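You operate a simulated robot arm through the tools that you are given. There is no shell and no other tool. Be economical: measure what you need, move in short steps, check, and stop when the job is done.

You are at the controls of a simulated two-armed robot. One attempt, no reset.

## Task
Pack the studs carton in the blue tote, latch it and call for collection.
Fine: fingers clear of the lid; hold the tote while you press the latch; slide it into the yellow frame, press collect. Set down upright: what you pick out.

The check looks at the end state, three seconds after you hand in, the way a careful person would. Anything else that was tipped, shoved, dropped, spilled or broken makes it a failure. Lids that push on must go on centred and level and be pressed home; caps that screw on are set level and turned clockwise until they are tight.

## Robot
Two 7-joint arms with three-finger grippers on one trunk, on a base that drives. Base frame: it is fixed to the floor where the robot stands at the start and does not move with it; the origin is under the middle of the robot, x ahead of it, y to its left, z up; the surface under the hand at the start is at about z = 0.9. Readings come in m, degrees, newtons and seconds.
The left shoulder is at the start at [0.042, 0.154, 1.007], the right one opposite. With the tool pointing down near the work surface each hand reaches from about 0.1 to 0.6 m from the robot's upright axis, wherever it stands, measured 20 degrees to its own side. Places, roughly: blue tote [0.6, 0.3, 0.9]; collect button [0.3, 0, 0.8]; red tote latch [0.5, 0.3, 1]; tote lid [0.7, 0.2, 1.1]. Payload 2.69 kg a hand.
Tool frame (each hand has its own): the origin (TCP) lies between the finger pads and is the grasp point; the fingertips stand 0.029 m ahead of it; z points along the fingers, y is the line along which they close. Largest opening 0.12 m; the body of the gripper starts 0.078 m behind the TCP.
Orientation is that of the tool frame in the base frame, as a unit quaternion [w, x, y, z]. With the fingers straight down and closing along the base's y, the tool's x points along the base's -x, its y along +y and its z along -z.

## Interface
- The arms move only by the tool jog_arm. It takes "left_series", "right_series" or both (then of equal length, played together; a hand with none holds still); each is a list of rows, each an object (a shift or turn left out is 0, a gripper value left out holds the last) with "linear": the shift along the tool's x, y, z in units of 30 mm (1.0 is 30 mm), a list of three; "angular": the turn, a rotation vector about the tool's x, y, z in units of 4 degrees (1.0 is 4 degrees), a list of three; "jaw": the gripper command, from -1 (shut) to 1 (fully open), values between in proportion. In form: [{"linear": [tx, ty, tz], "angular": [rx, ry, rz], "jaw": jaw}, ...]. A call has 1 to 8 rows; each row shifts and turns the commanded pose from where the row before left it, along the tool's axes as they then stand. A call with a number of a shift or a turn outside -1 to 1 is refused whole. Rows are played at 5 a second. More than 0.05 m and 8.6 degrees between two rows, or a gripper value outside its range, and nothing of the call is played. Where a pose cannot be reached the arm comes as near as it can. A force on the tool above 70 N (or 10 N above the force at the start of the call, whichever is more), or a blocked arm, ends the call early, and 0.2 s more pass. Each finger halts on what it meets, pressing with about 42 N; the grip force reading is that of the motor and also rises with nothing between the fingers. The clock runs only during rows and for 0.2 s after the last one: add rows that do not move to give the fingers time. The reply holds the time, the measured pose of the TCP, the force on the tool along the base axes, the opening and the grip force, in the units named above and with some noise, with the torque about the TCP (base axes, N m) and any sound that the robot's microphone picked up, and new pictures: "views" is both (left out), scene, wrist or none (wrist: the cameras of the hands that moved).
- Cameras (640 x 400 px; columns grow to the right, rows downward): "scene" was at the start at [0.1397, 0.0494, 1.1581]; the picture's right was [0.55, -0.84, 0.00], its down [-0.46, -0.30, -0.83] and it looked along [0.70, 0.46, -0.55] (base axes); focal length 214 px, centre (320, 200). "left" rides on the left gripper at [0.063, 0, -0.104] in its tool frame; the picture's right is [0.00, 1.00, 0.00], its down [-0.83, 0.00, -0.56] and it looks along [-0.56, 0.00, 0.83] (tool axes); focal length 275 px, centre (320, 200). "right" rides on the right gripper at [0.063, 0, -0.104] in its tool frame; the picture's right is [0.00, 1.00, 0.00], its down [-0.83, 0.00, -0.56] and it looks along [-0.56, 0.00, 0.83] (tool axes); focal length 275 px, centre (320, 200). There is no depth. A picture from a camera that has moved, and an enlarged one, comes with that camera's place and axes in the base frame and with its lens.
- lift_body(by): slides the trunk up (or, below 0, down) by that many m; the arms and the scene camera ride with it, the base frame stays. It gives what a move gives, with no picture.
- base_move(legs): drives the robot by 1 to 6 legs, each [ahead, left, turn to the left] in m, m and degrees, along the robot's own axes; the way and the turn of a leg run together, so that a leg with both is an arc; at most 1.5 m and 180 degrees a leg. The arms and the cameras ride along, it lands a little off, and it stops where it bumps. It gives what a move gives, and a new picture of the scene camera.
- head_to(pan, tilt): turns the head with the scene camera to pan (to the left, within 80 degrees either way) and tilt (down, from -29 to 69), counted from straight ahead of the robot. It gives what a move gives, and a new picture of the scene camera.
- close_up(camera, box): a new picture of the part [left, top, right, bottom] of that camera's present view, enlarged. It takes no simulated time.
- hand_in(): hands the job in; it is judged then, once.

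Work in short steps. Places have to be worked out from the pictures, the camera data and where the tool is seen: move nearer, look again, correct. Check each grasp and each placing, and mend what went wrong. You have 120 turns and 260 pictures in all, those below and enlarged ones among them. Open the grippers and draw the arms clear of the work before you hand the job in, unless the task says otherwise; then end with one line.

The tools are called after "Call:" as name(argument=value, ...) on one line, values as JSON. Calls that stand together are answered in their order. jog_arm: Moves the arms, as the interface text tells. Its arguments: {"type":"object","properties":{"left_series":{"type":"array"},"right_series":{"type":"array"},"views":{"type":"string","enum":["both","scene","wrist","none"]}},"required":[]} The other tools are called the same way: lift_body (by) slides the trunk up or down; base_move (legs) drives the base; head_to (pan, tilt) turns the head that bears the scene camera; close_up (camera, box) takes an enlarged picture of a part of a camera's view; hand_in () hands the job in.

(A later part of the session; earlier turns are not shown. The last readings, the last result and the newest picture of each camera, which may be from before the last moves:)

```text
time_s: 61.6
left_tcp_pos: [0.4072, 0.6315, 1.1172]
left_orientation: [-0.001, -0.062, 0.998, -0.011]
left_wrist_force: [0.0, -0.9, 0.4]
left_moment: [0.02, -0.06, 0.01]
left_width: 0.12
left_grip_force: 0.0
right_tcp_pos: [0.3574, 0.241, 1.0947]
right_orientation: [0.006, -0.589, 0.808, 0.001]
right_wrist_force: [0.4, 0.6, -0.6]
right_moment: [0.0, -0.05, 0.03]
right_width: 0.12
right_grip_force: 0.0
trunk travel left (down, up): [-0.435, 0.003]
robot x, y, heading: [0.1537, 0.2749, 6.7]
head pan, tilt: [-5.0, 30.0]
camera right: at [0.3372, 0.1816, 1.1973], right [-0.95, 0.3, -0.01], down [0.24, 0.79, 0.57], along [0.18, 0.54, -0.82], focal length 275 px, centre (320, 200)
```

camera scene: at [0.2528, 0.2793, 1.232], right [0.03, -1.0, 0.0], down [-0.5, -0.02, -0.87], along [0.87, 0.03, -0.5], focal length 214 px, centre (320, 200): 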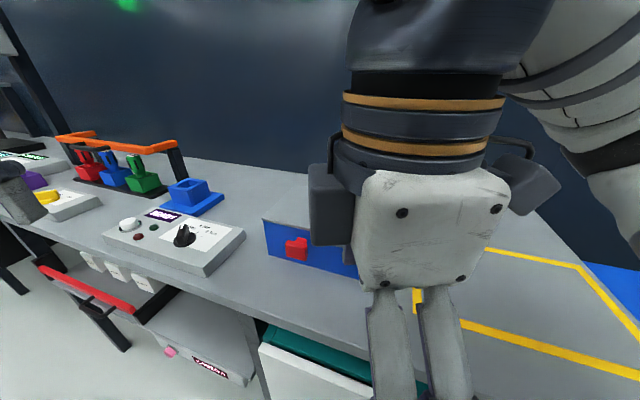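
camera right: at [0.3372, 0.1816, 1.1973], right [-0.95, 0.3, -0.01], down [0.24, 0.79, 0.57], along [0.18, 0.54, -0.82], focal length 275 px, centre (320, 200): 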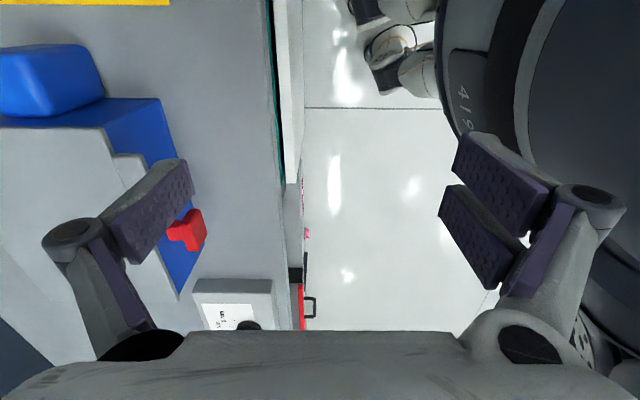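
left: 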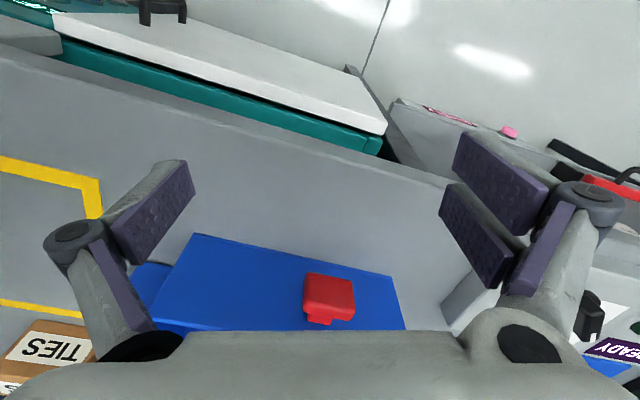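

I move it over the block at safe height.

Call:
jog_arm(right_series=[{"linear": [0.08, -1, 0]}, {"linear": [0.08, -1, 0]}, {"linear": [0.08, -1, 0]}, {"linear": [0.08, -1, 0]}, {"linear": [0.08, -1, 0]}, {"linear": [0.08, -1, 0]}, {"linear": [0.08, -1, 0]}, {}])

```text
time_s: 63.4
left_tcp_pos: [0.4101, 0.6331, 1.1156]
left_orientation: [0.0, -0.061, 0.998, -0.01]
left_wrist_force: [0.7, -0.1, -1.0]
left_moment: [-0.01, 0.0, 0.0]
left_width: 0.1197
left_grip_force: 0.0
right_tcp_pos: [0.5085, 0.1806, 1.0796]
right_orientation: [0.007, -0.588, 0.808, 0.0]
right_wrist_force: [-0.2, 0.3, -0.8]
right_moment: [0.02, -0.02, 0.03]
right_width: 0.12
right_grip_force: 0.1
right hand out of reach, approached as far as the arm can: row 6, 7
trunk travel left (down, up): [-0.435, 0.003]
robot x, y, heading: [0.158, 0.2737, 6.7]
head pan, tilt: [-5.0, 30.0]
camera scene: at [0.2528, 0.2793, 1.232], right [0.03, -1.0, 0.0], down [-0.5, -0.02, -0.87], along [0.87, 0.03, -0.5], focal length 214 px, centre (320, 200)
camera right: at [0.4882, 0.122, 1.1831], right [-0.95, 0.3, -0.01], down [0.24, 0.79, 0.57], along [0.18, 0.54, -0.82], focal length 275 px, centre (320, 200)
```

scene: 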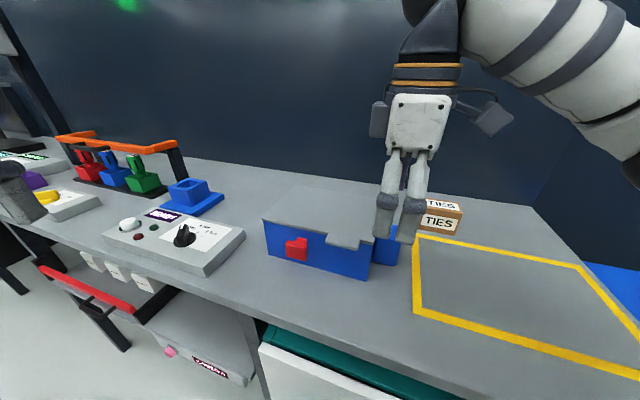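
right: 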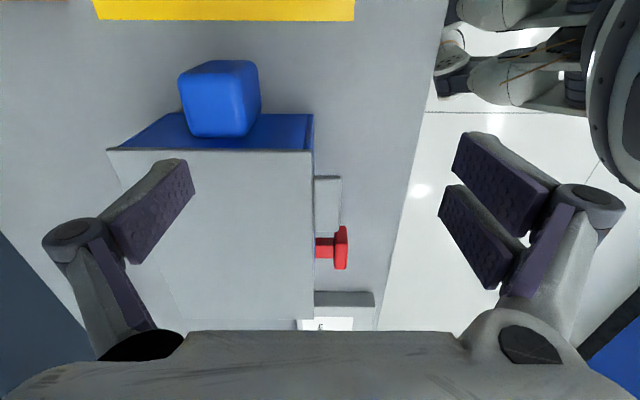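

Still limited by yaw. I turn the base further left (to ~30°), placed farther right, so this grasp becomes easy.

Call:
jog_arm(right_series=[{"linear": [0, 1, -1]}, {"linear": [0, 1, 0]}], views="none")

Call:
base_move(legs=[[-0.025, -0.19, 0], [0, 0, 23.3]])

```text
time_s: 64.0
left_tcp_pos: [0.4097, 0.6323, 1.1171]
left_orientation: [0.0, -0.062, 0.998, -0.011]
left_wrist_force: [0.2, 0.3, 0.2]
left_moment: [-0.03, -0.02, 0.01]
left_width: 0.1201
left_grip_force: 0.0
right_tcp_pos: [0.4492, 0.1986, 1.1104]
right_orientation: [0.007, -0.589, 0.808, -0.001]
right_wrist_force: [-0.5, -0.2, 0.3]
right_moment: [-0.01, 0.0, -0.03]
right_width: 0.1203
right_grip_force: 0.0
trunk travel left (down, up): [-0.435, 0.003]
robot x, y, heading: [0.1553, 0.276, 6.7]
head pan, tilt: [-5.0, 30.0]
```

```text
time_s: 67.3
left_tcp_pos: [0.2444, 0.5134, 1.117]
left_orientation: [0.001, -0.263, 0.965, -0.011]
left_wrist_force: [0.0, -0.4, 0.1]
left_moment: [0.02, -0.03, -0.04]
left_width: 0.12
left_grip_force: 0.0
right_tcp_pos: [0.4535, 0.1319, 1.1103]
right_orientation: [-0.007, 0.741, -0.672, -0.001]
right_wrist_force: [0.5, 0.1, -0.2]
right_moment: [0.01, -0.02, 0.0]
right_width: 0.1203
right_grip_force: 0.1
trunk travel left (down, up): [-0.435, 0.003]
robot x, y, heading: [0.1526, 0.0887, 30.0]
head pan, tilt: [-5.0, 30.0]
camera scene: at [0.2414, 0.1269, 1.232], right [0.42, -0.91, 0.0], down [-0.45, -0.21, -0.87], along [0.78, 0.37, -0.5], focal length 214 px, centre (320, 200)
```

scene: 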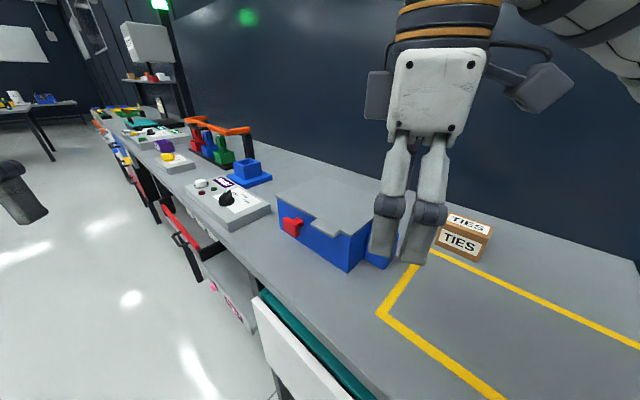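

Now rotate the hand square to the block again and advance.

Call:
jog_arm(right_series=[{"angular": [0, 0, 1]}, {"angular": [0, 0, 1]}, {"angular": [0, 0, 1]}, {"angular": [0, 0, 1]}, {"angular": [0, 0, 1]}, {"angular": [0, 0, 0.85]}], views="none")

Call:
jog_arm(right_series=[{"linear": [-0.4, -0.9, 0]}, {"linear": [-0.4, -0.9, 0]}, {"linear": [-0.4, -0.9, 0]}, {"linear": [-0.4, -0.9, 0]}, {}])

```text
time_s: 68.7
left_tcp_pos: [0.2437, 0.514, 1.1173]
left_orientation: [0.002, -0.263, 0.965, -0.011]
left_wrist_force: [0.0, 0.1, 0.8]
left_moment: [0.0, -0.02, 0.04]
left_width: 0.1199
left_grip_force: 0.0
right_tcp_pos: [0.4527, 0.1317, 1.1108]
right_orientation: [0.006, -0.588, 0.809, 0.002]
right_wrist_force: [0.1, -0.5, 0.7]
right_moment: [0.03, -0.01, -0.03]
right_width: 0.12
right_grip_force: 0.2
trunk travel left (down, up): [-0.435, 0.003]
robot x, y, heading: [0.1533, 0.0853, 30.0]
head pan, tilt: [-5.0, 30.0]
```

```text
time_s: 69.9
left_tcp_pos: [0.2438, 0.5131, 1.1165]
left_orientation: [0.002, -0.262, 0.965, -0.011]
left_wrist_force: [-0.5, 0.6, 0.7]
left_moment: [-0.04, -0.03, 0.04]
left_width: 0.12
left_grip_force: 0.0
right_tcp_pos: [0.5709, 0.1435, 1.1121]
right_orientation: [0.006, -0.589, 0.808, 0.003]
right_wrist_force: [-0.4, 0.1, -0.1]
right_moment: [0.0, -0.02, -0.02]
right_width: 0.1199
right_grip_force: 0.1
trunk travel left (down, up): [-0.435, 0.003]
robot x, y, heading: [0.1541, 0.0844, 30.4]
head pan, tilt: [-5.0, 30.0]
camera scene: at [0.2411, 0.1267, 1.232], right [0.42, -0.91, 0.0], down [-0.45, -0.21, -0.87], along [0.78, 0.37, -0.5], focal length 214 px, centre (320, 200)
camera right: at [0.5518, 0.0843, 1.2145], right [-0.95, 0.3, 0.0], down [0.25, 0.79, 0.57], along [0.17, 0.54, -0.82], focal length 275 px, centre (320, 200)
```

scene: 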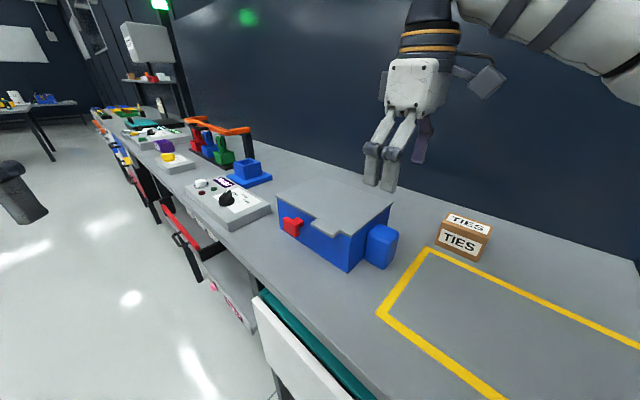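
right: 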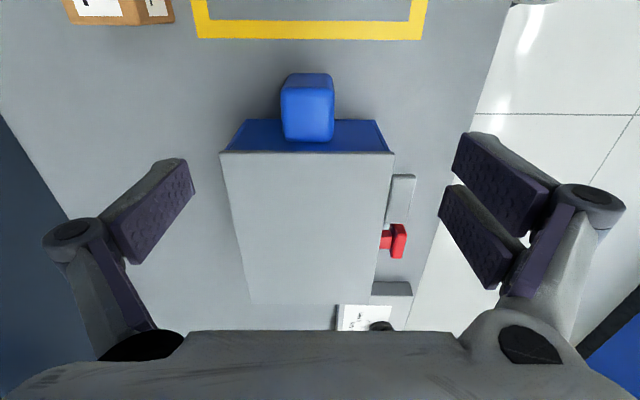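

Block centre d≈0.512, l≈0.322. I correct and descend with open fingers astride it.

Call:
jog_arm(right_series=[{"linear": [-0.27, -0.37, 0], "jaw": 1}, {"linear": [0, 0, 1]}, {"linear": [0, 0, 1]}, {"linear": [0, 0, 1]}, {}], views="wrist")

```text
time_s: 71.1
left_tcp_pos: [0.2455, 0.5132, 1.1166]
left_orientation: [0.002, -0.263, 0.965, -0.011]
left_wrist_force: [-0.3, 0.5, -0.1]
left_moment: [0.03, -0.01, 0.0]
left_width: 0.1199
left_grip_force: 0.1
right_tcp_pos: [0.584, 0.1496, 1.0211]
right_orientation: [0.006, -0.589, 0.808, 0.002]
right_wrist_force: [0.3, -0.9, -0.1]
right_moment: [0.02, -0.02, 0.0]
right_width: 0.1199
right_grip_force: 0.0
trunk travel left (down, up): [-0.435, 0.003]
robot x, y, heading: [0.1525, 0.0846, 29.9]
head pan, tilt: [-5.0, 30.0]
camera right: at [0.5654, 0.0899, 1.1235], right [-0.95, 0.3, 0.0], down [0.25, 0.79, 0.57], along [0.17, 0.54, -0.82], focal length 275 px, centre (320, 200)
```

right: 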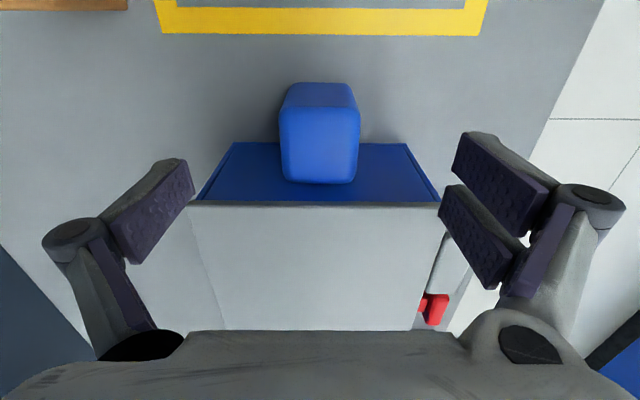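

Centred. Descend the remaining 7.5 cm and grip.

Call:
jog_arm(right_series=[{"linear": [0, 0, 1]}, {"linear": [0, 0, 1]}, {"linear": [0, 0, 0.5]}, {}], views="wrist")

```text
time_s: 72.1
left_tcp_pos: [0.245, 0.5139, 1.1165]
left_orientation: [0.002, -0.263, 0.965, -0.01]
left_wrist_force: [-0.4, -0.5, 0.0]
left_moment: [0.0, 0.0, 0.01]
left_width: 0.12
left_grip_force: 0.1
right_tcp_pos: [0.5843, 0.1517, 0.9468]
right_orientation: [0.006, -0.589, 0.808, 0.002]
right_wrist_force: [-0.1, -0.2, -0.9]
right_moment: [0.03, 0.02, -0.01]
right_width: 0.1201
right_grip_force: 0.1
trunk travel left (down, up): [-0.435, 0.003]
robot x, y, heading: [0.1574, 0.0824, 30.1]
head pan, tilt: [-5.0, 30.0]
camera right: at [0.5658, 0.0906, 1.0491], right [-0.95, 0.3, 0.0], down [0.25, 0.79, 0.57], along [0.17, 0.54, -0.82], focal length 275 px, centre (320, 200)
```

right: 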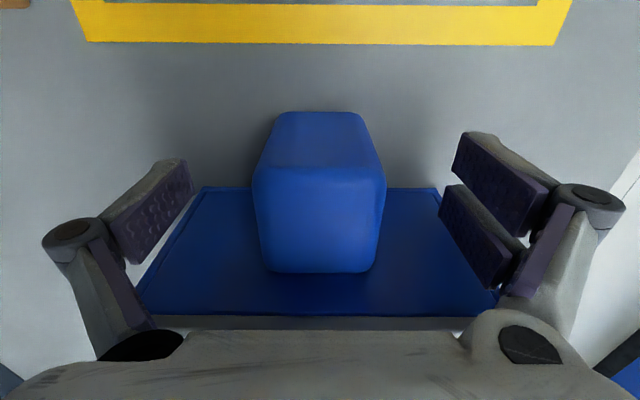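

Call:
jog_arm(right_series=[{"jaw": 0}, {"jaw": -0.5}, {"jaw": -1}, {"jaw": -1}], views="both")

```text
time_s: 73.1
left_tcp_pos: [0.244, 0.5137, 1.1174]
left_orientation: [0.002, -0.262, 0.965, -0.011]
left_wrist_force: [0.4, -1.0, 0.5]
left_moment: [-0.01, -0.02, 0.03]
left_width: 0.1201
left_grip_force: 0.0
right_tcp_pos: [0.5846, 0.1497, 0.9471]
right_orientation: [0.007, -0.589, 0.808, 0.003]
right_wrist_force: [-0.1, -0.6, 0.5]
right_moment: [0.04, -0.03, -0.24]
right_width: 0.0473
right_grip_force: 42.2
trunk travel left (down, up): [-0.435, 0.003]
robot x, y, heading: [0.1528, 0.0858, 30.1]
head pan, tilt: [-5.0, 30.0]
camera scene: at [0.2413, 0.1268, 1.232], right [0.42, -0.91, 0.0], down [-0.45, -0.21, -0.87], along [0.78, 0.37, -0.5], focal length 214 px, centre (320, 200)
camera right: at [0.5659, 0.0906, 1.0495], right [-0.95, 0.3, 0.0], down [0.25, 0.79, 0.57], along [0.17, 0.54, -0.82], focal length 275 px, centre (320, 200)
```

scene: 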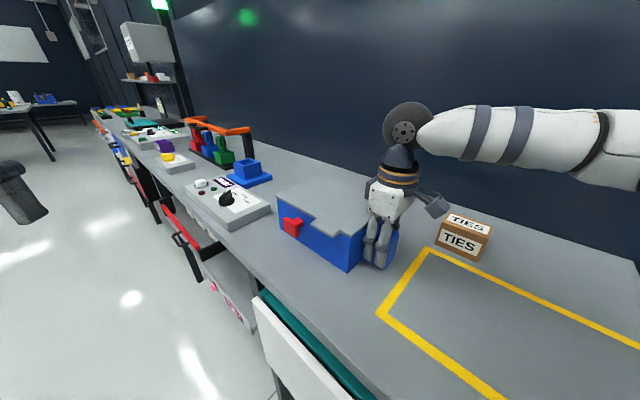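
right: 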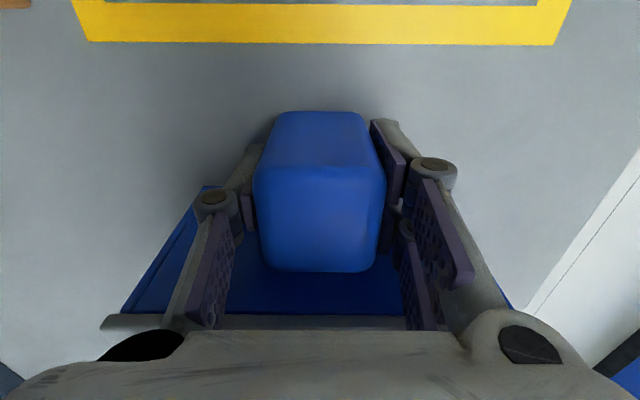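

Tote handle is held (0.047 m). Now the left hand: close the fingers and bring it in front of the latch, high first.

Call:
jog_arm(left_series=[{"linear": [-0.45, -1, 0], "jaw": -1}, {"linear": [-0.45, -1, 0]}, {"linear": [-0.45, -1, 0]}, {"linear": [-0.45, -1, 0]}, {"linear": [-0.45, -1, 0]}, {"linear": [-0.45, -1, 0]}, {"linear": [-0.45, -1, 0]}], views="none")

Call:
jog_arm(left_series=[{"angular": [0, 0, 1]}, {"angular": [0, 0, 1]}, {"angular": [0, 0, 1]}, {"angular": [0, 0, 1]}, {"angular": [0, 0, 1]}, {"angular": [0, 0, 1]}, {"angular": [0, 0, 1]}, {"angular": [0, 0, 1]}], views="none")

Call:
jog_arm(left_series=[{"angular": [0, 0, 1]}, {"angular": [0, 0, 1]}, {"angular": [0, 0, 1]}, {"angular": [0, 0, 1]}])

```text
time_s: 74.7
left_tcp_pos: [0.4386, 0.3928, 1.123]
left_orientation: [0.003, -0.263, 0.965, -0.009]
left_wrist_force: [-0.4, -0.7, -0.5]
left_moment: [-0.01, 0.0, 0.02]
left_width: 0.0
left_grip_force: 28.8
left hand out of reach, approached as far as the arm can: row 1, 2, 3
right_tcp_pos: [0.5862, 0.1502, 0.946]
right_orientation: [0.007, -0.59, 0.808, 0.002]
right_wrist_force: [-0.3, -0.1, -0.3]
right_moment: [0.71, -0.05, 0.11]
right_width: 0.0475
right_grip_force: 41.6
trunk travel left (down, up): [-0.435, 0.003]
robot x, y, heading: [0.1566, 0.086, 30.0]
head pan, tilt: [-5.0, 30.0]
```

```text
time_s: 76.5
left_tcp_pos: [0.4383, 0.3947, 1.1215]
left_orientation: [0.005, 0.015, 1.0, -0.011]
left_wrist_force: [0.5, -0.1, -0.3]
left_moment: [0.02, 0.02, 0.0]
left_width: 0.0
left_grip_force: 28.2
right_tcp_pos: [0.585, 0.151, 0.947]
right_orientation: [0.006, -0.589, 0.808, 0.002]
right_wrist_force: [-1.5, -0.8, 2.2]
right_moment: [-0.25, 0.07, -0.1]
right_width: 0.0478
right_grip_force: 41.9
trunk travel left (down, up): [-0.435, 0.003]
robot x, y, heading: [0.1545, 0.0834, 30.0]
head pan, tilt: [-5.0, 30.0]
```

```text
time_s: 77.5
left_tcp_pos: [0.4386, 0.3944, 1.1219]
left_orientation: [0.005, 0.153, 0.988, -0.008]
left_wrist_force: [0.5, -0.3, -0.3]
left_moment: [0.02, -0.01, -0.01]
left_width: 0.0
left_grip_force: 28.2
right_tcp_pos: [0.5854, 0.1499, 0.9464]
right_orientation: [0.006, -0.589, 0.808, 0.003]
right_wrist_force: [-0.7, -2.1, 2.4]
right_moment: [-0.24, 0.02, -0.08]
right_width: 0.0478
right_grip_force: 42.1
trunk travel left (down, up): [-0.435, 0.003]
robot x, y, heading: [0.1528, 0.0851, 30.1]
head pan, tilt: [-5.0, 30.0]
camera scene: at [0.2412, 0.1267, 1.232], right [0.42, -0.91, 0.0], down [-0.45, -0.21, -0.87], along [0.78, 0.37, -0.5], focal length 214 px, centre (320, 200)
camera left: at [0.378, 0.4146, 1.2247], right [0.31, 0.95, -0.01], down [0.79, -0.24, 0.57], along [0.54, -0.19, -0.82], focal length 275 px, centre (320, 200)
```

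scene: 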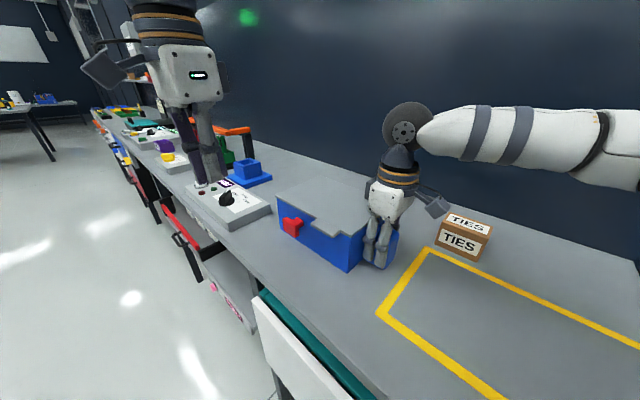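
left: 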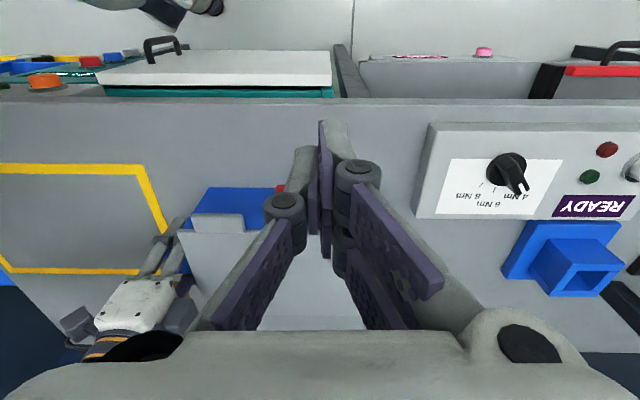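

The latch lies behind my fingertip in view. I shift right 3 cm, ahead 6 cm, and lower to latch height in front of it.

Call:
jog_arm(left_series=[{"linear": [-0.5, -0.9, 0]}, {"linear": [-0.5, -0.1, 0.5]}, {"linear": [-0.5, 0, 0.9]}, {"linear": [-0.4, 0, 0.9]}, {}])

```text
time_s: 78.7
left_tcp_pos: [0.4851, 0.3475, 1.0538]
left_orientation: [0.007, 0.152, 0.988, -0.009]
left_wrist_force: [-0.8, 0.5, 0.4]
left_moment: [0.01, 0.04, -0.04]
left_width: 0.0
left_grip_force: 28.6
right_tcp_pos: [0.5858, 0.1501, 0.9466]
right_orientation: [0.006, -0.589, 0.808, 0.003]
right_wrist_force: [-0.9, -0.9, 1.3]
right_moment: [-0.06, 0.11, 0.12]
right_width: 0.0477
right_grip_force: 42.2
trunk travel left (down, up): [-0.435, 0.003]
robot x, y, heading: [0.1506, 0.0861, 30.4]
head pan, tilt: [-5.0, 30.0]
camera scene: at [0.2412, 0.1268, 1.232], right [0.42, -0.91, 0.0], down [-0.45, -0.21, -0.87], along [0.78, 0.37, -0.5], focal length 214 px, centre (320, 200)
camera left: at [0.4241, 0.3674, 1.1572], right [0.31, 0.95, -0.02], down [0.79, -0.24, 0.57], along [0.54, -0.19, -0.82], focal length 275 px, centre (320, 200)
```

scene: 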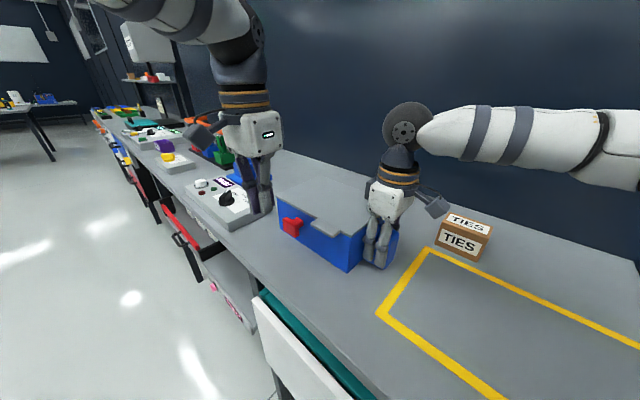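
left: 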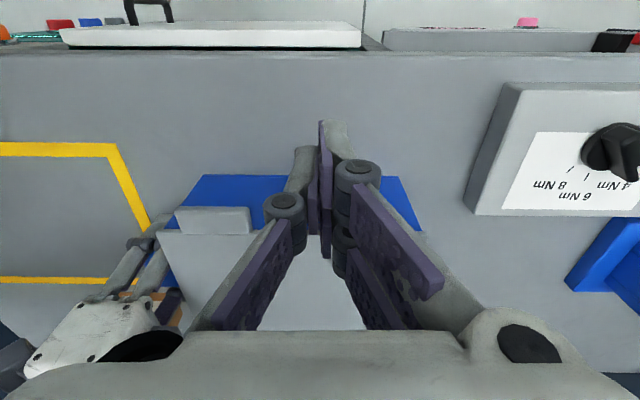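

Finger aligned (l 0.478, d 0.357). I lower to z≈0.99, then check.

Call:
jog_arm(left_series=[{"linear": [0, 0, 1]}, {"linear": [0, 0, 1]}, {"linear": [0, 0, 0.2]}, {}], views="scene")

Call:
close_up(camera="scene", box=[200, 140, 420, 280])

```text
time_s: 79.7
left_tcp_pos: [0.485, 0.3457, 0.9886]
left_orientation: [0.006, 0.152, 0.988, -0.009]
left_wrist_force: [0.1, 0.2, 0.3]
left_moment: [-0.04, 0.01, 0.01]
left_width: 0.0
left_grip_force: 28.5
right_tcp_pos: [0.5856, 0.1504, 0.9467]
right_orientation: [0.007, -0.589, 0.808, 0.002]
right_wrist_force: [-0.7, -0.2, 1.2]
right_moment: [0.06, 0.05, -0.08]
right_width: 0.0477
right_grip_force: 42.4
trunk travel left (down, up): [-0.435, 0.003]
robot x, y, heading: [0.152, 0.0868, 30.3]
head pan, tilt: [-5.0, 30.0]
camera scene: at [0.2412, 0.1268, 1.232], right [0.42, -0.91, 0.0], down [-0.45, -0.21, -0.87], along [0.78, 0.37, -0.5], focal length 214 px, centre (320, 200)
```

scene: 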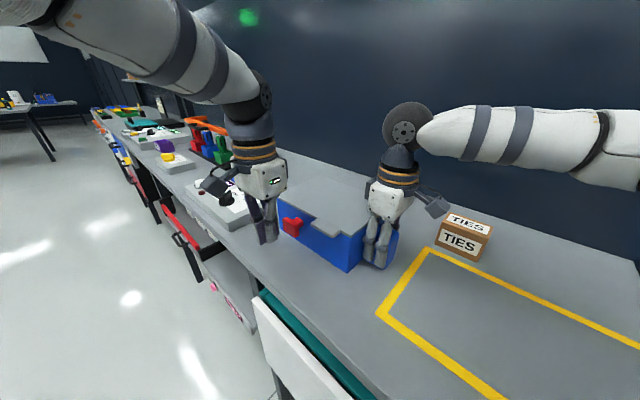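

```text
2.86 times, centred on (310, 210) of scene
camera zoom: at [0.2412, 0.1268, 1.232], right [0.42, -0.91, 0.0], down [-0.45, -0.21, -0.87], along [0.78, 0.37, -0.5], focal length 613 px, centre (349, 171)
```

zoom: 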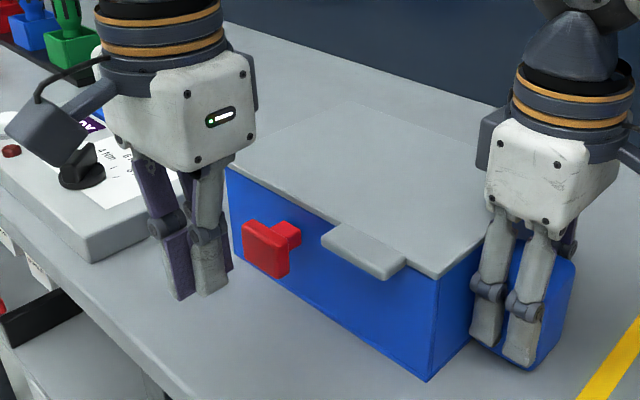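

Clear view: T-shaped push latch, plate centre z≈0.97, l≈0.471, my finger right in front. I push in along the table normal in steps.

Call:
jog_arm(left_series=[{"linear": [-0.5, -0.2, 0]}, {"linear": [-0.5, 0, 0]}, {"linear": [-0.3, 0, 0]}, {}], views="none")

Call:
close_up(camera="scene", box=[200, 140, 420, 280])

```text
time_s: 80.7
left_tcp_pos: [0.5198, 0.3282, 0.9897]
left_orientation: [0.006, 0.152, 0.988, -0.009]
left_wrist_force: [-8.0, 3.3, 1.0]
left_moment: [0.02, 0.2, 0.05]
left_width: 0.0
left_grip_force: 28.5
right_tcp_pos: [0.5845, 0.1497, 0.9483]
right_orientation: [0.007, -0.589, 0.808, 0.002]
right_wrist_force: [6.5, -2.6, 0.6]
right_moment: [0.19, 0.08, -0.86]
right_width: 0.0474
right_grip_force: 42.0
trunk travel left (down, up): [-0.435, 0.003]
robot x, y, heading: [0.1523, 0.0825, 30.1]
head pan, tilt: [-5.0, 30.0]
```

```text
2.86 times, centred on (310, 210) of scene
camera zoom: at [0.2411, 0.1269, 1.232], right [0.42, -0.91, 0.0], down [-0.45, -0.21, -0.87], along [0.78, 0.37, -0.5], focal length 613 px, centre (349, 171)
```

zoom: 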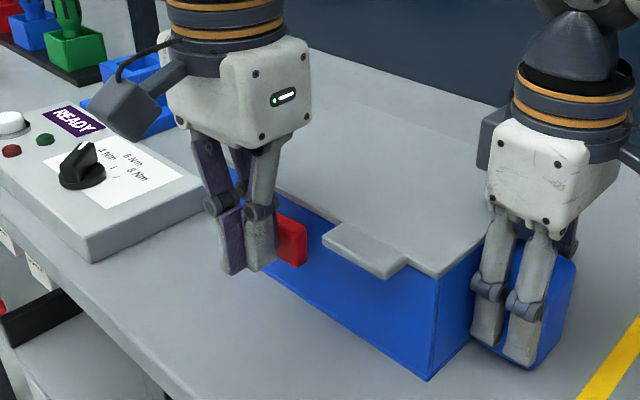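

Contact at ~9 N, the right hand holds against it. Push further.

Call:
jog_arm(left_series=[{"linear": [-0.2, 0, 0]}, {"linear": [-0.2, 0, 0]}, {"linear": [-0.2, 0, 0]}, {}], views="none")

Call:
close_up(camera="scene", box=[200, 140, 420, 280])

```text
time_s: 81.7
left_tcp_pos: [0.5373, 0.3256, 0.9902]
left_orientation: [0.006, 0.152, 0.988, -0.007]
left_wrist_force: [-15.7, 19.8, 1.2]
left_moment: [0.45, 0.32, 0.23]
left_width: 0.0001
left_grip_force: 28.2
right_tcp_pos: [0.5847, 0.1504, 0.9468]
right_orientation: [0.006, -0.589, 0.808, 0.002]
right_wrist_force: [17.5, -16.8, 4.4]
right_moment: [-0.46, -0.5, -1.99]
right_width: 0.0505
right_grip_force: 42.2
trunk travel left (down, up): [-0.435, 0.003]
robot x, y, heading: [0.1525, 0.0845, 30.3]
head pan, tilt: [-5.0, 30.0]
```

```text
2.86 times, centred on (310, 210) of scene
camera zoom: at [0.2411, 0.127, 1.232], right [0.42, -0.91, 0.0], down [-0.45, -0.21, -0.87], along [0.78, 0.37, -0.5], focal length 613 px, centre (349, 171)
```

zoom: 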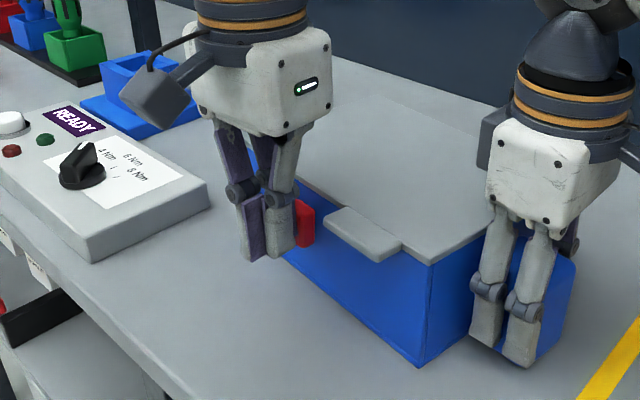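

The tote yawed a little in the grip; I look closely whether the plunger moved in.

Call:
close_up(camera="scene", box=[270, 180, 350, 240])

Call:
jog_arm(left_series=[{"linear": [0, 0, 0]}], views="wrist")

```text
6.67 times, centred on (310, 210) of scene
camera zoom: at [0.2411, 0.127, 1.232], right [0.42, -0.91, 0.0], down [-0.45, -0.21, -0.87], along [0.78, 0.37, -0.5], focal length 1430 px, centre (387, 133)
```

zoom: 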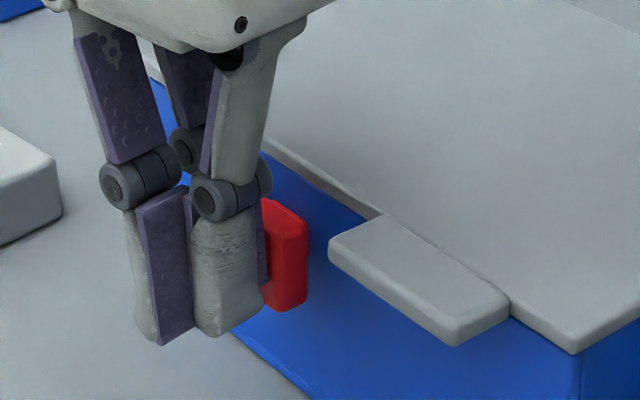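

```text
time_s: 82.1
left_tcp_pos: [0.5387, 0.3243, 0.9898]
left_orientation: [0.005, 0.152, 0.988, -0.007]
left_wrist_force: [-15.2, 17.7, 0.2]
left_moment: [0.47, 0.31, 0.28]
left_width: 0.0004
left_grip_force: 29.0
right_tcp_pos: [0.5853, 0.1504, 0.9482]
right_orientation: [0.007, -0.589, 0.808, 0.002]
right_wrist_force: [18.5, -17.9, 6.2]
right_moment: [-0.46, -0.57, -1.94]
right_width: 0.0506
right_grip_force: 41.9
trunk travel left (down, up): [-0.435, 0.003]
robot x, y, heading: [0.1574, 0.0864, 30.0]
head pan, tilt: [-5.0, 30.0]
camera left: at [0.4769, 0.3437, 1.0921], right [0.31, 0.95, -0.01], down [0.79, -0.24, 0.57], along [0.54, -0.18, -0.82], focal length 275 px, centre (320, 200)
```

left: 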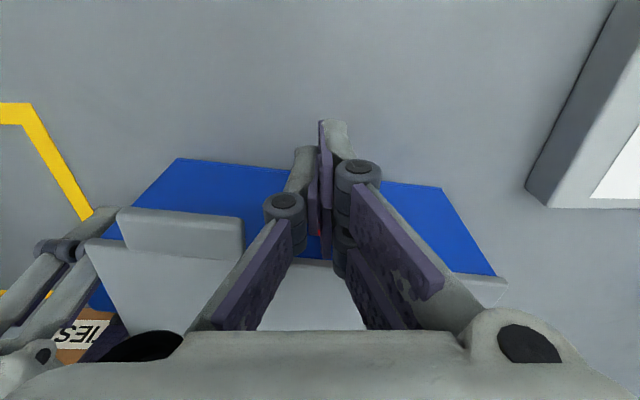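

The tote has yawed ~5°. I back the left hand off to see the latch state.

Call:
jog_arm(left_series=[{"linear": [0.5, 0, 0]}, {"linear": [1, 0, 0]}, {"linear": [1, 0, 0]}, {}], views="none")

Call:
close_up(camera="scene", box=[240, 160, 400, 280])

```text
time_s: 83.1
left_tcp_pos: [0.4673, 0.3445, 0.9877]
left_orientation: [0.006, 0.153, 0.988, -0.009]
left_wrist_force: [0.6, 0.4, 0.9]
left_moment: [-0.02, -0.01, -0.02]
left_width: 0.0
left_grip_force: 29.0
right_tcp_pos: [0.5853, 0.1507, 0.9461]
right_orientation: [0.005, -0.59, 0.807, 0.003]
right_wrist_force: [-0.9, 1.6, -0.4]
right_moment: [0.2, 0.19, 0.19]
right_width: 0.0477
right_grip_force: 42.0
trunk travel left (down, up): [-0.435, 0.003]
robot x, y, heading: [0.1547, 0.0865, 30.2]
head pan, tilt: [-5.0, 30.0]
```

```text
3.33 times, centred on (320, 220) of scene
camera zoom: at [0.2417, 0.1269, 1.2319], right [0.42, -0.91, 0.0], down [-0.45, -0.21, -0.87], along [0.78, 0.37, -0.5], focal length 715 px, centre (320, 133)
```

zoom: 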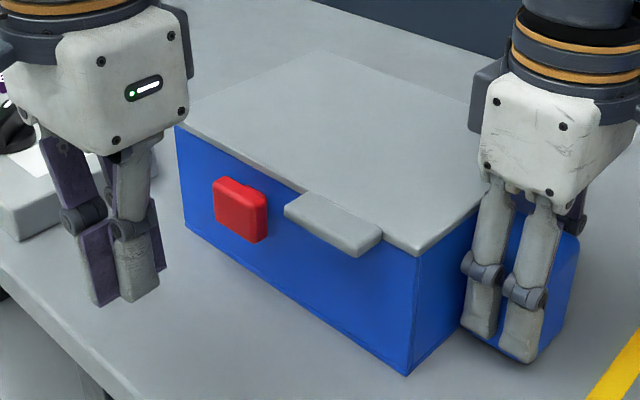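

The plunger stays pressed in and the tote is square again. A closer look to be sure.

Call:
close_up(camera="scene", box=[275, 190, 345, 235])

Call:
close_up(camera="left", box=[60, 120, 540, 330])

```text
8.89 times, centred on (310, 212) of scene
camera zoom: at [0.2417, 0.1269, 1.2319], right [0.42, -0.91, 0.0], down [-0.45, -0.21, -0.87], along [0.78, 0.37, -0.5], focal length 1906 px, centre (409, 89)
```

zoom: 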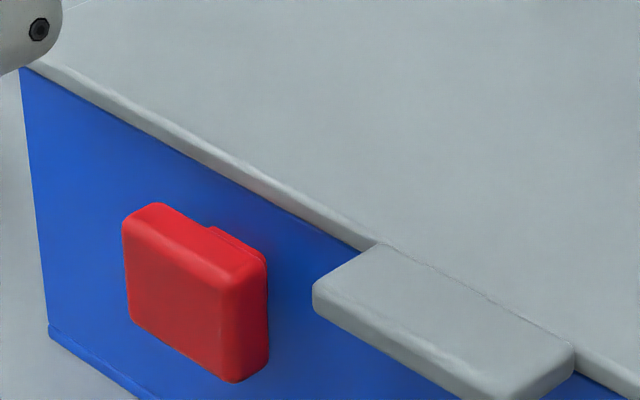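

```text
1.33 times, centred on (300, 225) of left
camera zoom: at [0.406, 0.3656, 1.0902], right [0.31, 0.95, -0.02], down [0.79, -0.24, 0.57], along [0.54, -0.19, -0.82], focal length 367 px, centre (347, 167)
```

zoom: 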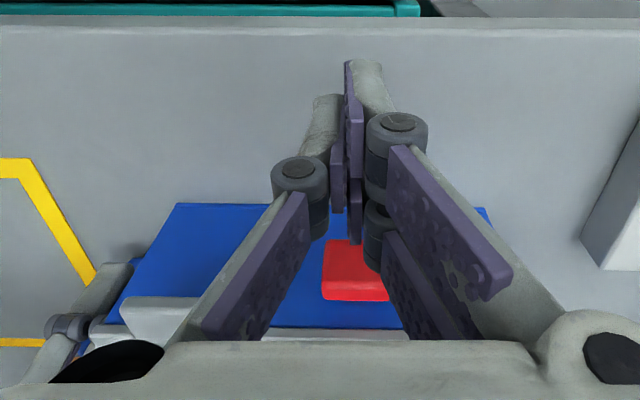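

It looks in, but I press once more briefly to verify it is bottomed.

Call:
jog_arm(left_series=[{"linear": [-1, 0, 0]}, {"linear": [-0.9, 0, 0]}, {"linear": [-0.3, 0, 0]}, {}], views="none")

Call:
jog_arm(left_series=[{"linear": [-0.15, 0, 0]}, {"linear": [-0.15, 0, 0]}, {}], views="none")

```text
time_s: 84.1
left_tcp_pos: [0.5274, 0.3283, 0.9899]
left_orientation: [0.005, 0.151, 0.988, -0.006]
left_wrist_force: [-17.5, 15.8, 3.5]
left_moment: [0.36, 0.29, 0.21]
left_width: 0.0
left_grip_force: 29.2
right_tcp_pos: [0.5866, 0.1501, 0.9467]
right_orientation: [0.006, -0.588, 0.809, 0.0]
right_wrist_force: [17.0, -14.7, 0.4]
right_moment: [-0.51, -0.15, -2.05]
right_width: 0.0485
right_grip_force: 41.5
trunk travel left (down, up): [-0.435, 0.003]
robot x, y, heading: [0.1582, 0.0813, 29.9]
head pan, tilt: [-5.0, 30.0]
```

```text
time_s: 84.9
left_tcp_pos: [0.5376, 0.3238, 0.9902]
left_orientation: [0.006, 0.152, 0.988, -0.009]
left_wrist_force: [-15.6, 17.0, -0.5]
left_moment: [0.38, 0.33, 0.25]
left_width: 0.0001
left_grip_force: 28.6
right_tcp_pos: [0.5855, 0.1506, 0.947]
right_orientation: [0.006, -0.589, 0.808, 0.003]
right_wrist_force: [14.6, -15.2, 1.2]
right_moment: [-0.23, -0.06, -1.81]
right_width: 0.0507
right_grip_force: 41.5
trunk travel left (down, up): [-0.435, 0.003]
robot x, y, heading: [0.1571, 0.0856, 30.0]
head pan, tilt: [-5.0, 30.0]
```

Call:
jog_arm(left_series=[{"linear": [1, 0, 0]}, {"linear": [1, 0, 0]}, {"linear": [1, 0, 0]}, {}], views="none")

Call:
close_up(camera="scene", box=[275, 190, 345, 235])

```text
time_s: 85.9
left_tcp_pos: [0.4527, 0.3508, 0.9871]
left_orientation: [0.005, 0.152, 0.988, -0.009]
left_wrist_force: [0.0, 0.5, -0.3]
left_moment: [0.0, 0.03, 0.0]
left_width: 0.0001
left_grip_force: 28.1
right_tcp_pos: [0.5862, 0.1504, 0.9463]
right_orientation: [0.007, -0.59, 0.807, 0.002]
right_wrist_force: [-0.6, 0.8, -2.8]
right_moment: [0.21, 0.19, 0.18]
right_width: 0.0477
right_grip_force: 42.0
trunk travel left (down, up): [-0.435, 0.003]
robot x, y, heading: [0.1516, 0.084, 30.1]
head pan, tilt: [-5.0, 30.0]
```

```text
8.89 times, centred on (310, 212) of scene
camera zoom: at [0.2417, 0.1268, 1.2319], right [0.42, -0.91, 0.0], down [-0.45, -0.21, -0.87], along [0.78, 0.37, -0.5], focal length 1906 px, centre (409, 89)
```

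zoom: 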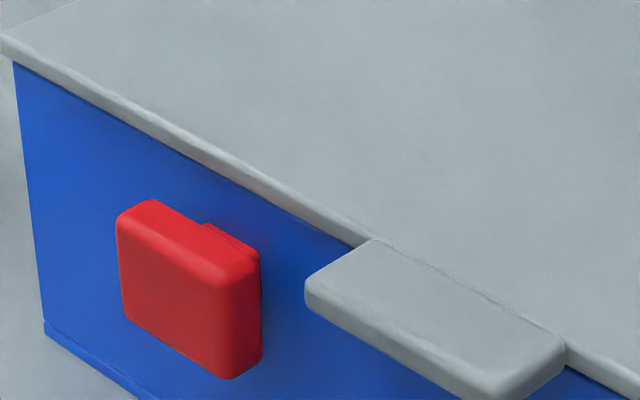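

Unchanged and seated. Now I raise the left hand clear, and prepare to slide the tote ~0.326 m to the right (frame spans l −0.035…0.255 inside; depth already matches) by driving the base while the right hand holds the handle. First half:

Call:
jog_arm(left_series=[{"linear": [0.5, 0, -1]}, {"linear": [0.5, 0, -1]}, {"linear": [0, 0, -1]}, {"linear": [0, 0, -1]}], views="none")

Call:
base_move(legs=[[-0.074, -0.067, 0]])

```text
time_s: 86.9
left_tcp_pos: [0.4214, 0.3621, 1.1077]
left_orientation: [0.006, 0.153, 0.988, -0.01]
left_wrist_force: [-0.6, 0.6, 0.7]
left_moment: [0.03, 0.02, -0.01]
left_width: 0.0
left_grip_force: 28.2
right_tcp_pos: [0.585, 0.1505, 0.947]
right_orientation: [0.006, -0.59, 0.808, 0.002]
right_wrist_force: [0.9, -1.5, -2.0]
right_moment: [0.13, 0.15, -0.1]
right_width: 0.0476
right_grip_force: 41.6
trunk travel left (down, up): [-0.435, 0.003]
robot x, y, heading: [0.1525, 0.0866, 30.1]
head pan, tilt: [-5.0, 30.0]
```

```text
time_s: 88.0
left_tcp_pos: [0.3968, 0.303, 1.1083]
left_orientation: [0.006, 0.149, 0.989, -0.008]
left_wrist_force: [-1.1, 0.3, -0.9]
left_moment: [0.0, 0.0, -0.02]
left_width: 0.0
left_grip_force: 29.1
right_tcp_pos: [0.5609, 0.0932, 0.9471]
right_orientation: [0.005, -0.592, 0.806, 0.002]
right_wrist_force: [-0.2, 0.6, 2.4]
right_moment: [0.22, -0.25, -0.06]
right_width: 0.0473
right_grip_force: 41.9
trunk travel left (down, up): [-0.435, 0.003]
robot x, y, heading: [0.1307, 0.0261, 30.5]
head pan, tilt: [-5.0, 30.0]
stopped in leg 1: the robot was blocked; the commanded pose is now the measured one
camera scene: at [0.217, 0.0677, 1.232], right [0.43, -0.9, 0.0], down [-0.45, -0.22, -0.87], along [0.78, 0.37, -0.5], focal length 214 px, centre (320, 200)
```

scene: 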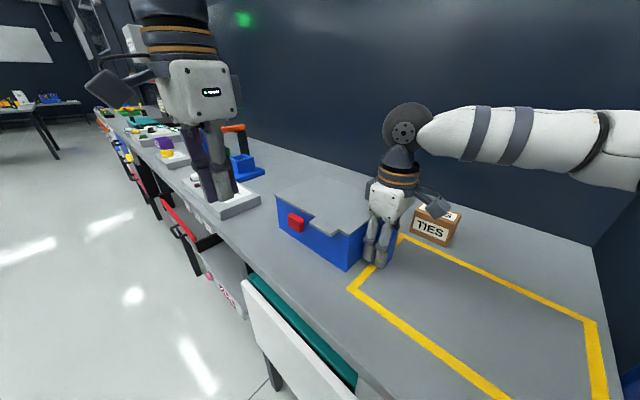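

The base bumped after 6 cm (corner toward the table). I'll release the handle and instead push the tote from its left side with the left hand, robot squared to the table. First open and lift the right hand straight up.

Call:
jog_arm(right_series=[{"jaw": 1}, {"jaw": 1}, {"jaw": 1}, {"linear": [0, 0, -1]}, {"linear": [0, 0, -1]}, {"linear": [0, 0, -1]}, {"linear": [0, 0, -1]}, {"linear": [0, 0, -1]}], views="wrist")

```text
time_s: 89.8
left_tcp_pos: [0.3962, 0.3032, 1.1071]
left_orientation: [0.006, 0.149, 0.989, -0.008]
left_wrist_force: [-0.4, 1.0, -0.5]
left_moment: [0.0, 0.01, -0.02]
left_width: 0.0004
left_grip_force: 29.0
right_tcp_pos: [0.5598, 0.0911, 1.0974]
right_orientation: [0.004, -0.591, 0.806, 0.002]
right_wrist_force: [-0.5, -0.3, 0.4]
right_moment: [0.02, -0.02, -0.01]
right_width: 0.1199
right_grip_force: 0.0
trunk travel left (down, up): [-0.435, 0.003]
robot x, y, heading: [0.1309, 0.0279, 30.4]
head pan, tilt: [-5.0, 30.0]
camera right: at [0.5409, 0.032, 1.1997], right [-0.96, 0.29, 0.0], down [0.24, 0.79, 0.56], along [0.17, 0.54, -0.83], focal length 275 px, centre (320, 200)
```

right: 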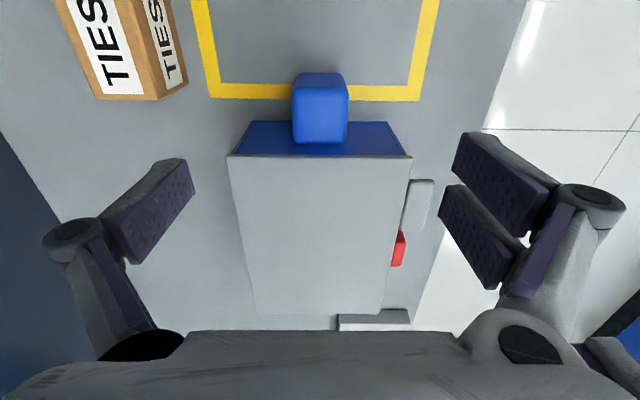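

Released; tote is well aligned in depth with the frame. I reposition the base squared to the table, about l 0.28.

Call:
base_move(legs=[[-0.03, 0.03, 0], [0.172, 0.133, 0], [0, 0, -48.3]])

```text
time_s: 94.3
left_tcp_pos: [0.5519, 0.2172, 1.1074]
left_orientation: [0.001, 0.546, 0.838, -0.01]
left_wrist_force: [-0.1, 0.6, 0.4]
left_moment: [-0.02, -0.02, -0.02]
left_width: 0.0
left_grip_force: 28.6
right_tcp_pos: [0.5003, -0.0464, 1.0962]
right_orientation: [0.006, -0.203, 0.979, 0.0]
right_wrist_force: [-0.4, 1.2, -0.2]
right_moment: [-0.02, -0.06, 0.0]
right_width: 0.1199
right_grip_force: 0.1
trunk travel left (down, up): [-0.435, 0.003]
robot x, y, heading: [0.1677, 0.2381, -18.8]
head pan, tilt: [-5.0, 30.0]
camera scene: at [0.2573, 0.1994, 1.232], right [-0.4, -0.92, 0.0], down [-0.46, 0.2, -0.87], along [0.79, -0.35, -0.5], focal length 214 px, centre (320, 200)
```

scene: 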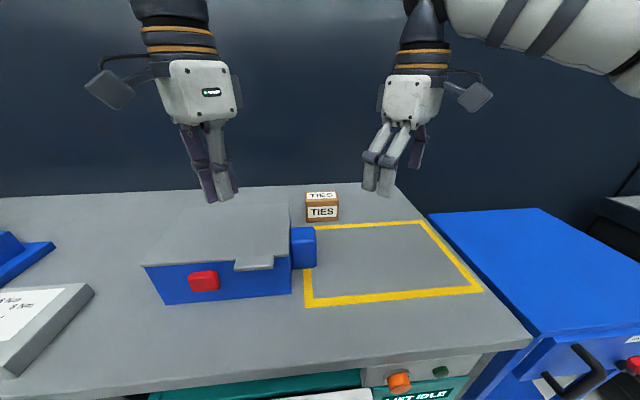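

I rotate the left hand square (12 units) and then carry it over to the left of the tote.

Call:
jog_arm(left_series=[{"angular": [0, 0, -1]}, {"angular": [0, 0, -1]}, {"angular": [0, 0, -1]}, {"angular": [0, 0, -1]}, {"angular": [0, 0, -1]}, {"angular": [0, 0, -1]}, {"angular": [0, 0, -1]}, {"angular": [0, 0, -1]}], views="none")

Call:
jog_arm(left_series=[{"angular": [0, 0, -1]}, {"angular": [0, 0, -1]}, {"angular": [0, 0, -1]}, {"angular": [0, 0, -1]}, {"angular": [0, 0, -0.1]}], views="none")

Call:
close_up(camera="scene", box=[120, 180, 500, 400])

```text
time_s: 96.1
left_tcp_pos: [0.5528, 0.2175, 1.1069]
left_orientation: [-0.001, 0.294, 0.956, -0.01]
left_wrist_force: [0.9, -0.2, -0.1]
left_moment: [0.01, -0.01, 0.01]
left_width: 0.0
left_grip_force: 29.3
right_tcp_pos: [0.5008, -0.0464, 1.0968]
right_orientation: [0.004, -0.204, 0.979, -0.001]
right_wrist_force: [-0.2, 0.5, -0.1]
right_moment: [-0.02, 0.01, -0.01]
right_width: 0.1203
right_grip_force: 0.1
trunk travel left (down, up): [-0.435, 0.003]
robot x, y, heading: [0.1694, 0.2367, -18.7]
head pan, tilt: [-5.0, 30.0]
```

```text
time_s: 97.3
left_tcp_pos: [0.5537, 0.2171, 1.1072]
left_orientation: [-0.003, 0.155, 0.988, -0.01]
left_wrist_force: [0.6, -0.1, 0.3]
left_moment: [0.0, 0.01, 0.01]
left_width: 0.0001
left_grip_force: 28.6
right_tcp_pos: [0.4999, -0.0458, 1.0958]
right_orientation: [0.005, -0.204, 0.979, -0.001]
right_wrist_force: [-0.2, 0.2, 0.1]
right_moment: [0.01, 0.01, -0.01]
right_width: 0.12
right_grip_force: 0.1
trunk travel left (down, up): [-0.435, 0.003]
robot x, y, heading: [0.1646, 0.2363, -18.6]
head pan, tilt: [-5.0, 30.0]
```

```text
1.68 times, centred on (310, 290) of scene
camera zoom: at [0.2574, 0.1995, 1.232], right [-0.4, -0.92, 0.0], down [-0.46, 0.2, -0.87], along [0.79, -0.35, -0.5], focal length 361 px, centre (337, 48)
```

zoom: 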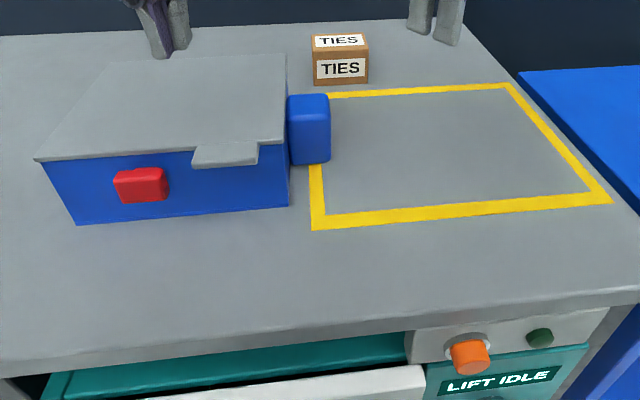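

Measured: tote body l 0.29–0.50, handle to 0.243; frame l −0.05…0.267, d 0.40–0.618. Needed slide ≈0.263 to the right. I bring the left hand to the left side of the tote.

Call:
jog_arm(left_series=[{"linear": [-0.25, 1, 0]}, {"linear": [-0.25, 1, 0]}, {"linear": [-0.25, 1, 0]}, {"linear": [-0.25, 1, 0]}, {"linear": [-0.25, 1, 0]}, {"linear": [-0.25, 1, 0]}, {"linear": [0, 0, 0.5]}, {}])

```text
time_s: 99.1
left_tcp_pos: [0.6509, 0.3733, 1.0874]
left_orientation: [-0.002, 0.155, 0.988, -0.01]
left_wrist_force: [0.2, 0.0, 0.4]
left_moment: [0.0, -0.01, 0.03]
left_width: 0.0
left_grip_force: 28.5
right_tcp_pos: [0.4996, -0.0463, 1.0958]
right_orientation: [0.005, -0.203, 0.979, -0.001]
right_wrist_force: [-0.4, -0.1, 0.4]
right_moment: [0.03, -0.02, 0.0]
right_width: 0.12
right_grip_force: 0.0
trunk travel left (down, up): [-0.435, 0.003]
robot x, y, heading: [0.1658, 0.2338, -18.5]
head pan, tilt: [-5.0, 30.0]
camera scene: at [0.2574, 0.1996, 1.232], right [-0.4, -0.92, 0.0], down [-0.46, 0.2, -0.87], along [0.79, -0.35, -0.5], focal length 214 px, centre (320, 200)
camera left: at [0.5926, 0.3948, 1.1922], right [0.31, 0.95, -0.02], down [0.79, -0.25, 0.55], along [0.52, -0.19, -0.83], focal length 275 px, centre (320, 200)
```

scene: 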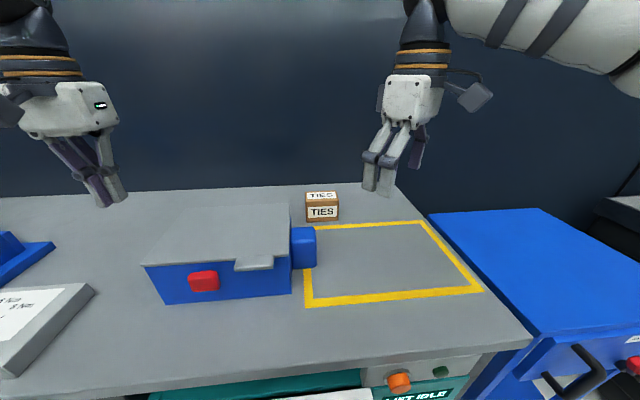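
left: 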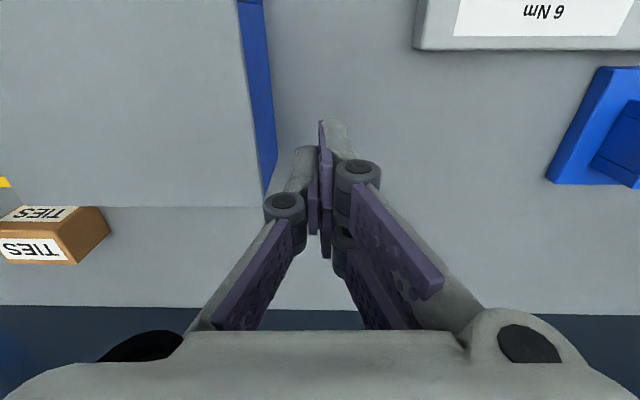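

I lower the closed fingers beside the tote (knuckles above the lid height).

Call:
jog_arm(left_series=[{"linear": [0, 0, 1]}, {"linear": [0, 0, 1]}, {"linear": [0, 0, 1]}, {"linear": [0, 0, 0.9]}, {"linear": [0, -0.6, 0]}, {}])

```text
time_s: 100.5
left_tcp_pos: [0.6442, 0.355, 0.971]
left_orientation: [-0.002, 0.155, 0.988, -0.011]
left_wrist_force: [0.2, 0.6, -0.5]
left_moment: [0.0, 0.03, -0.01]
left_width: 0.0
left_grip_force: 29.0
right_tcp_pos: [0.5005, -0.0442, 1.0963]
right_orientation: [0.005, -0.203, 0.979, -0.001]
right_wrist_force: [-0.6, 0.2, 0.3]
right_moment: [-0.01, -0.02, -0.01]
right_width: 0.1198
right_grip_force: 0.0
trunk travel left (down, up): [-0.435, 0.003]
robot x, y, heading: [0.1675, 0.2363, -18.7]
head pan, tilt: [-5.0, 30.0]
camera scene: at [0.2575, 0.1998, 1.232], right [-0.4, -0.92, 0.0], down [-0.46, 0.2, -0.87], along [0.79, -0.35, -0.5], focal length 214 px, centre (320, 200)
camera left: at [0.586, 0.376, 1.075], right [0.31, 0.95, -0.02], down [0.79, -0.25, 0.55], along [0.52, -0.19, -0.83], focal length 275 px, centre (320, 200)
```

scene: 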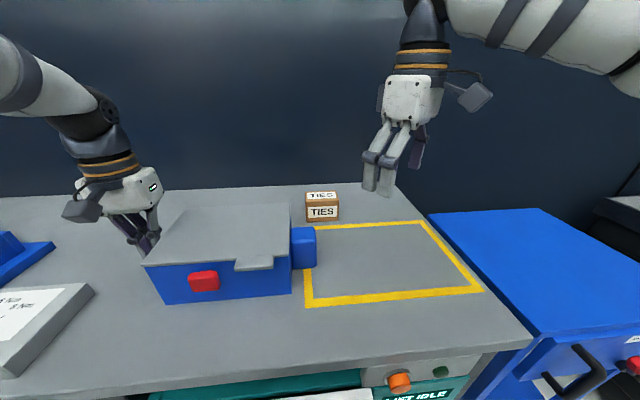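
left: 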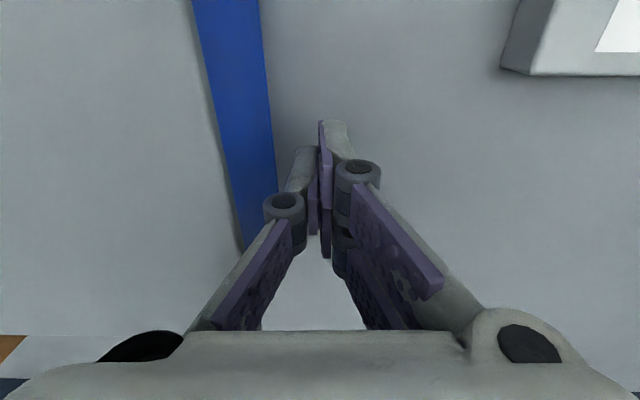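

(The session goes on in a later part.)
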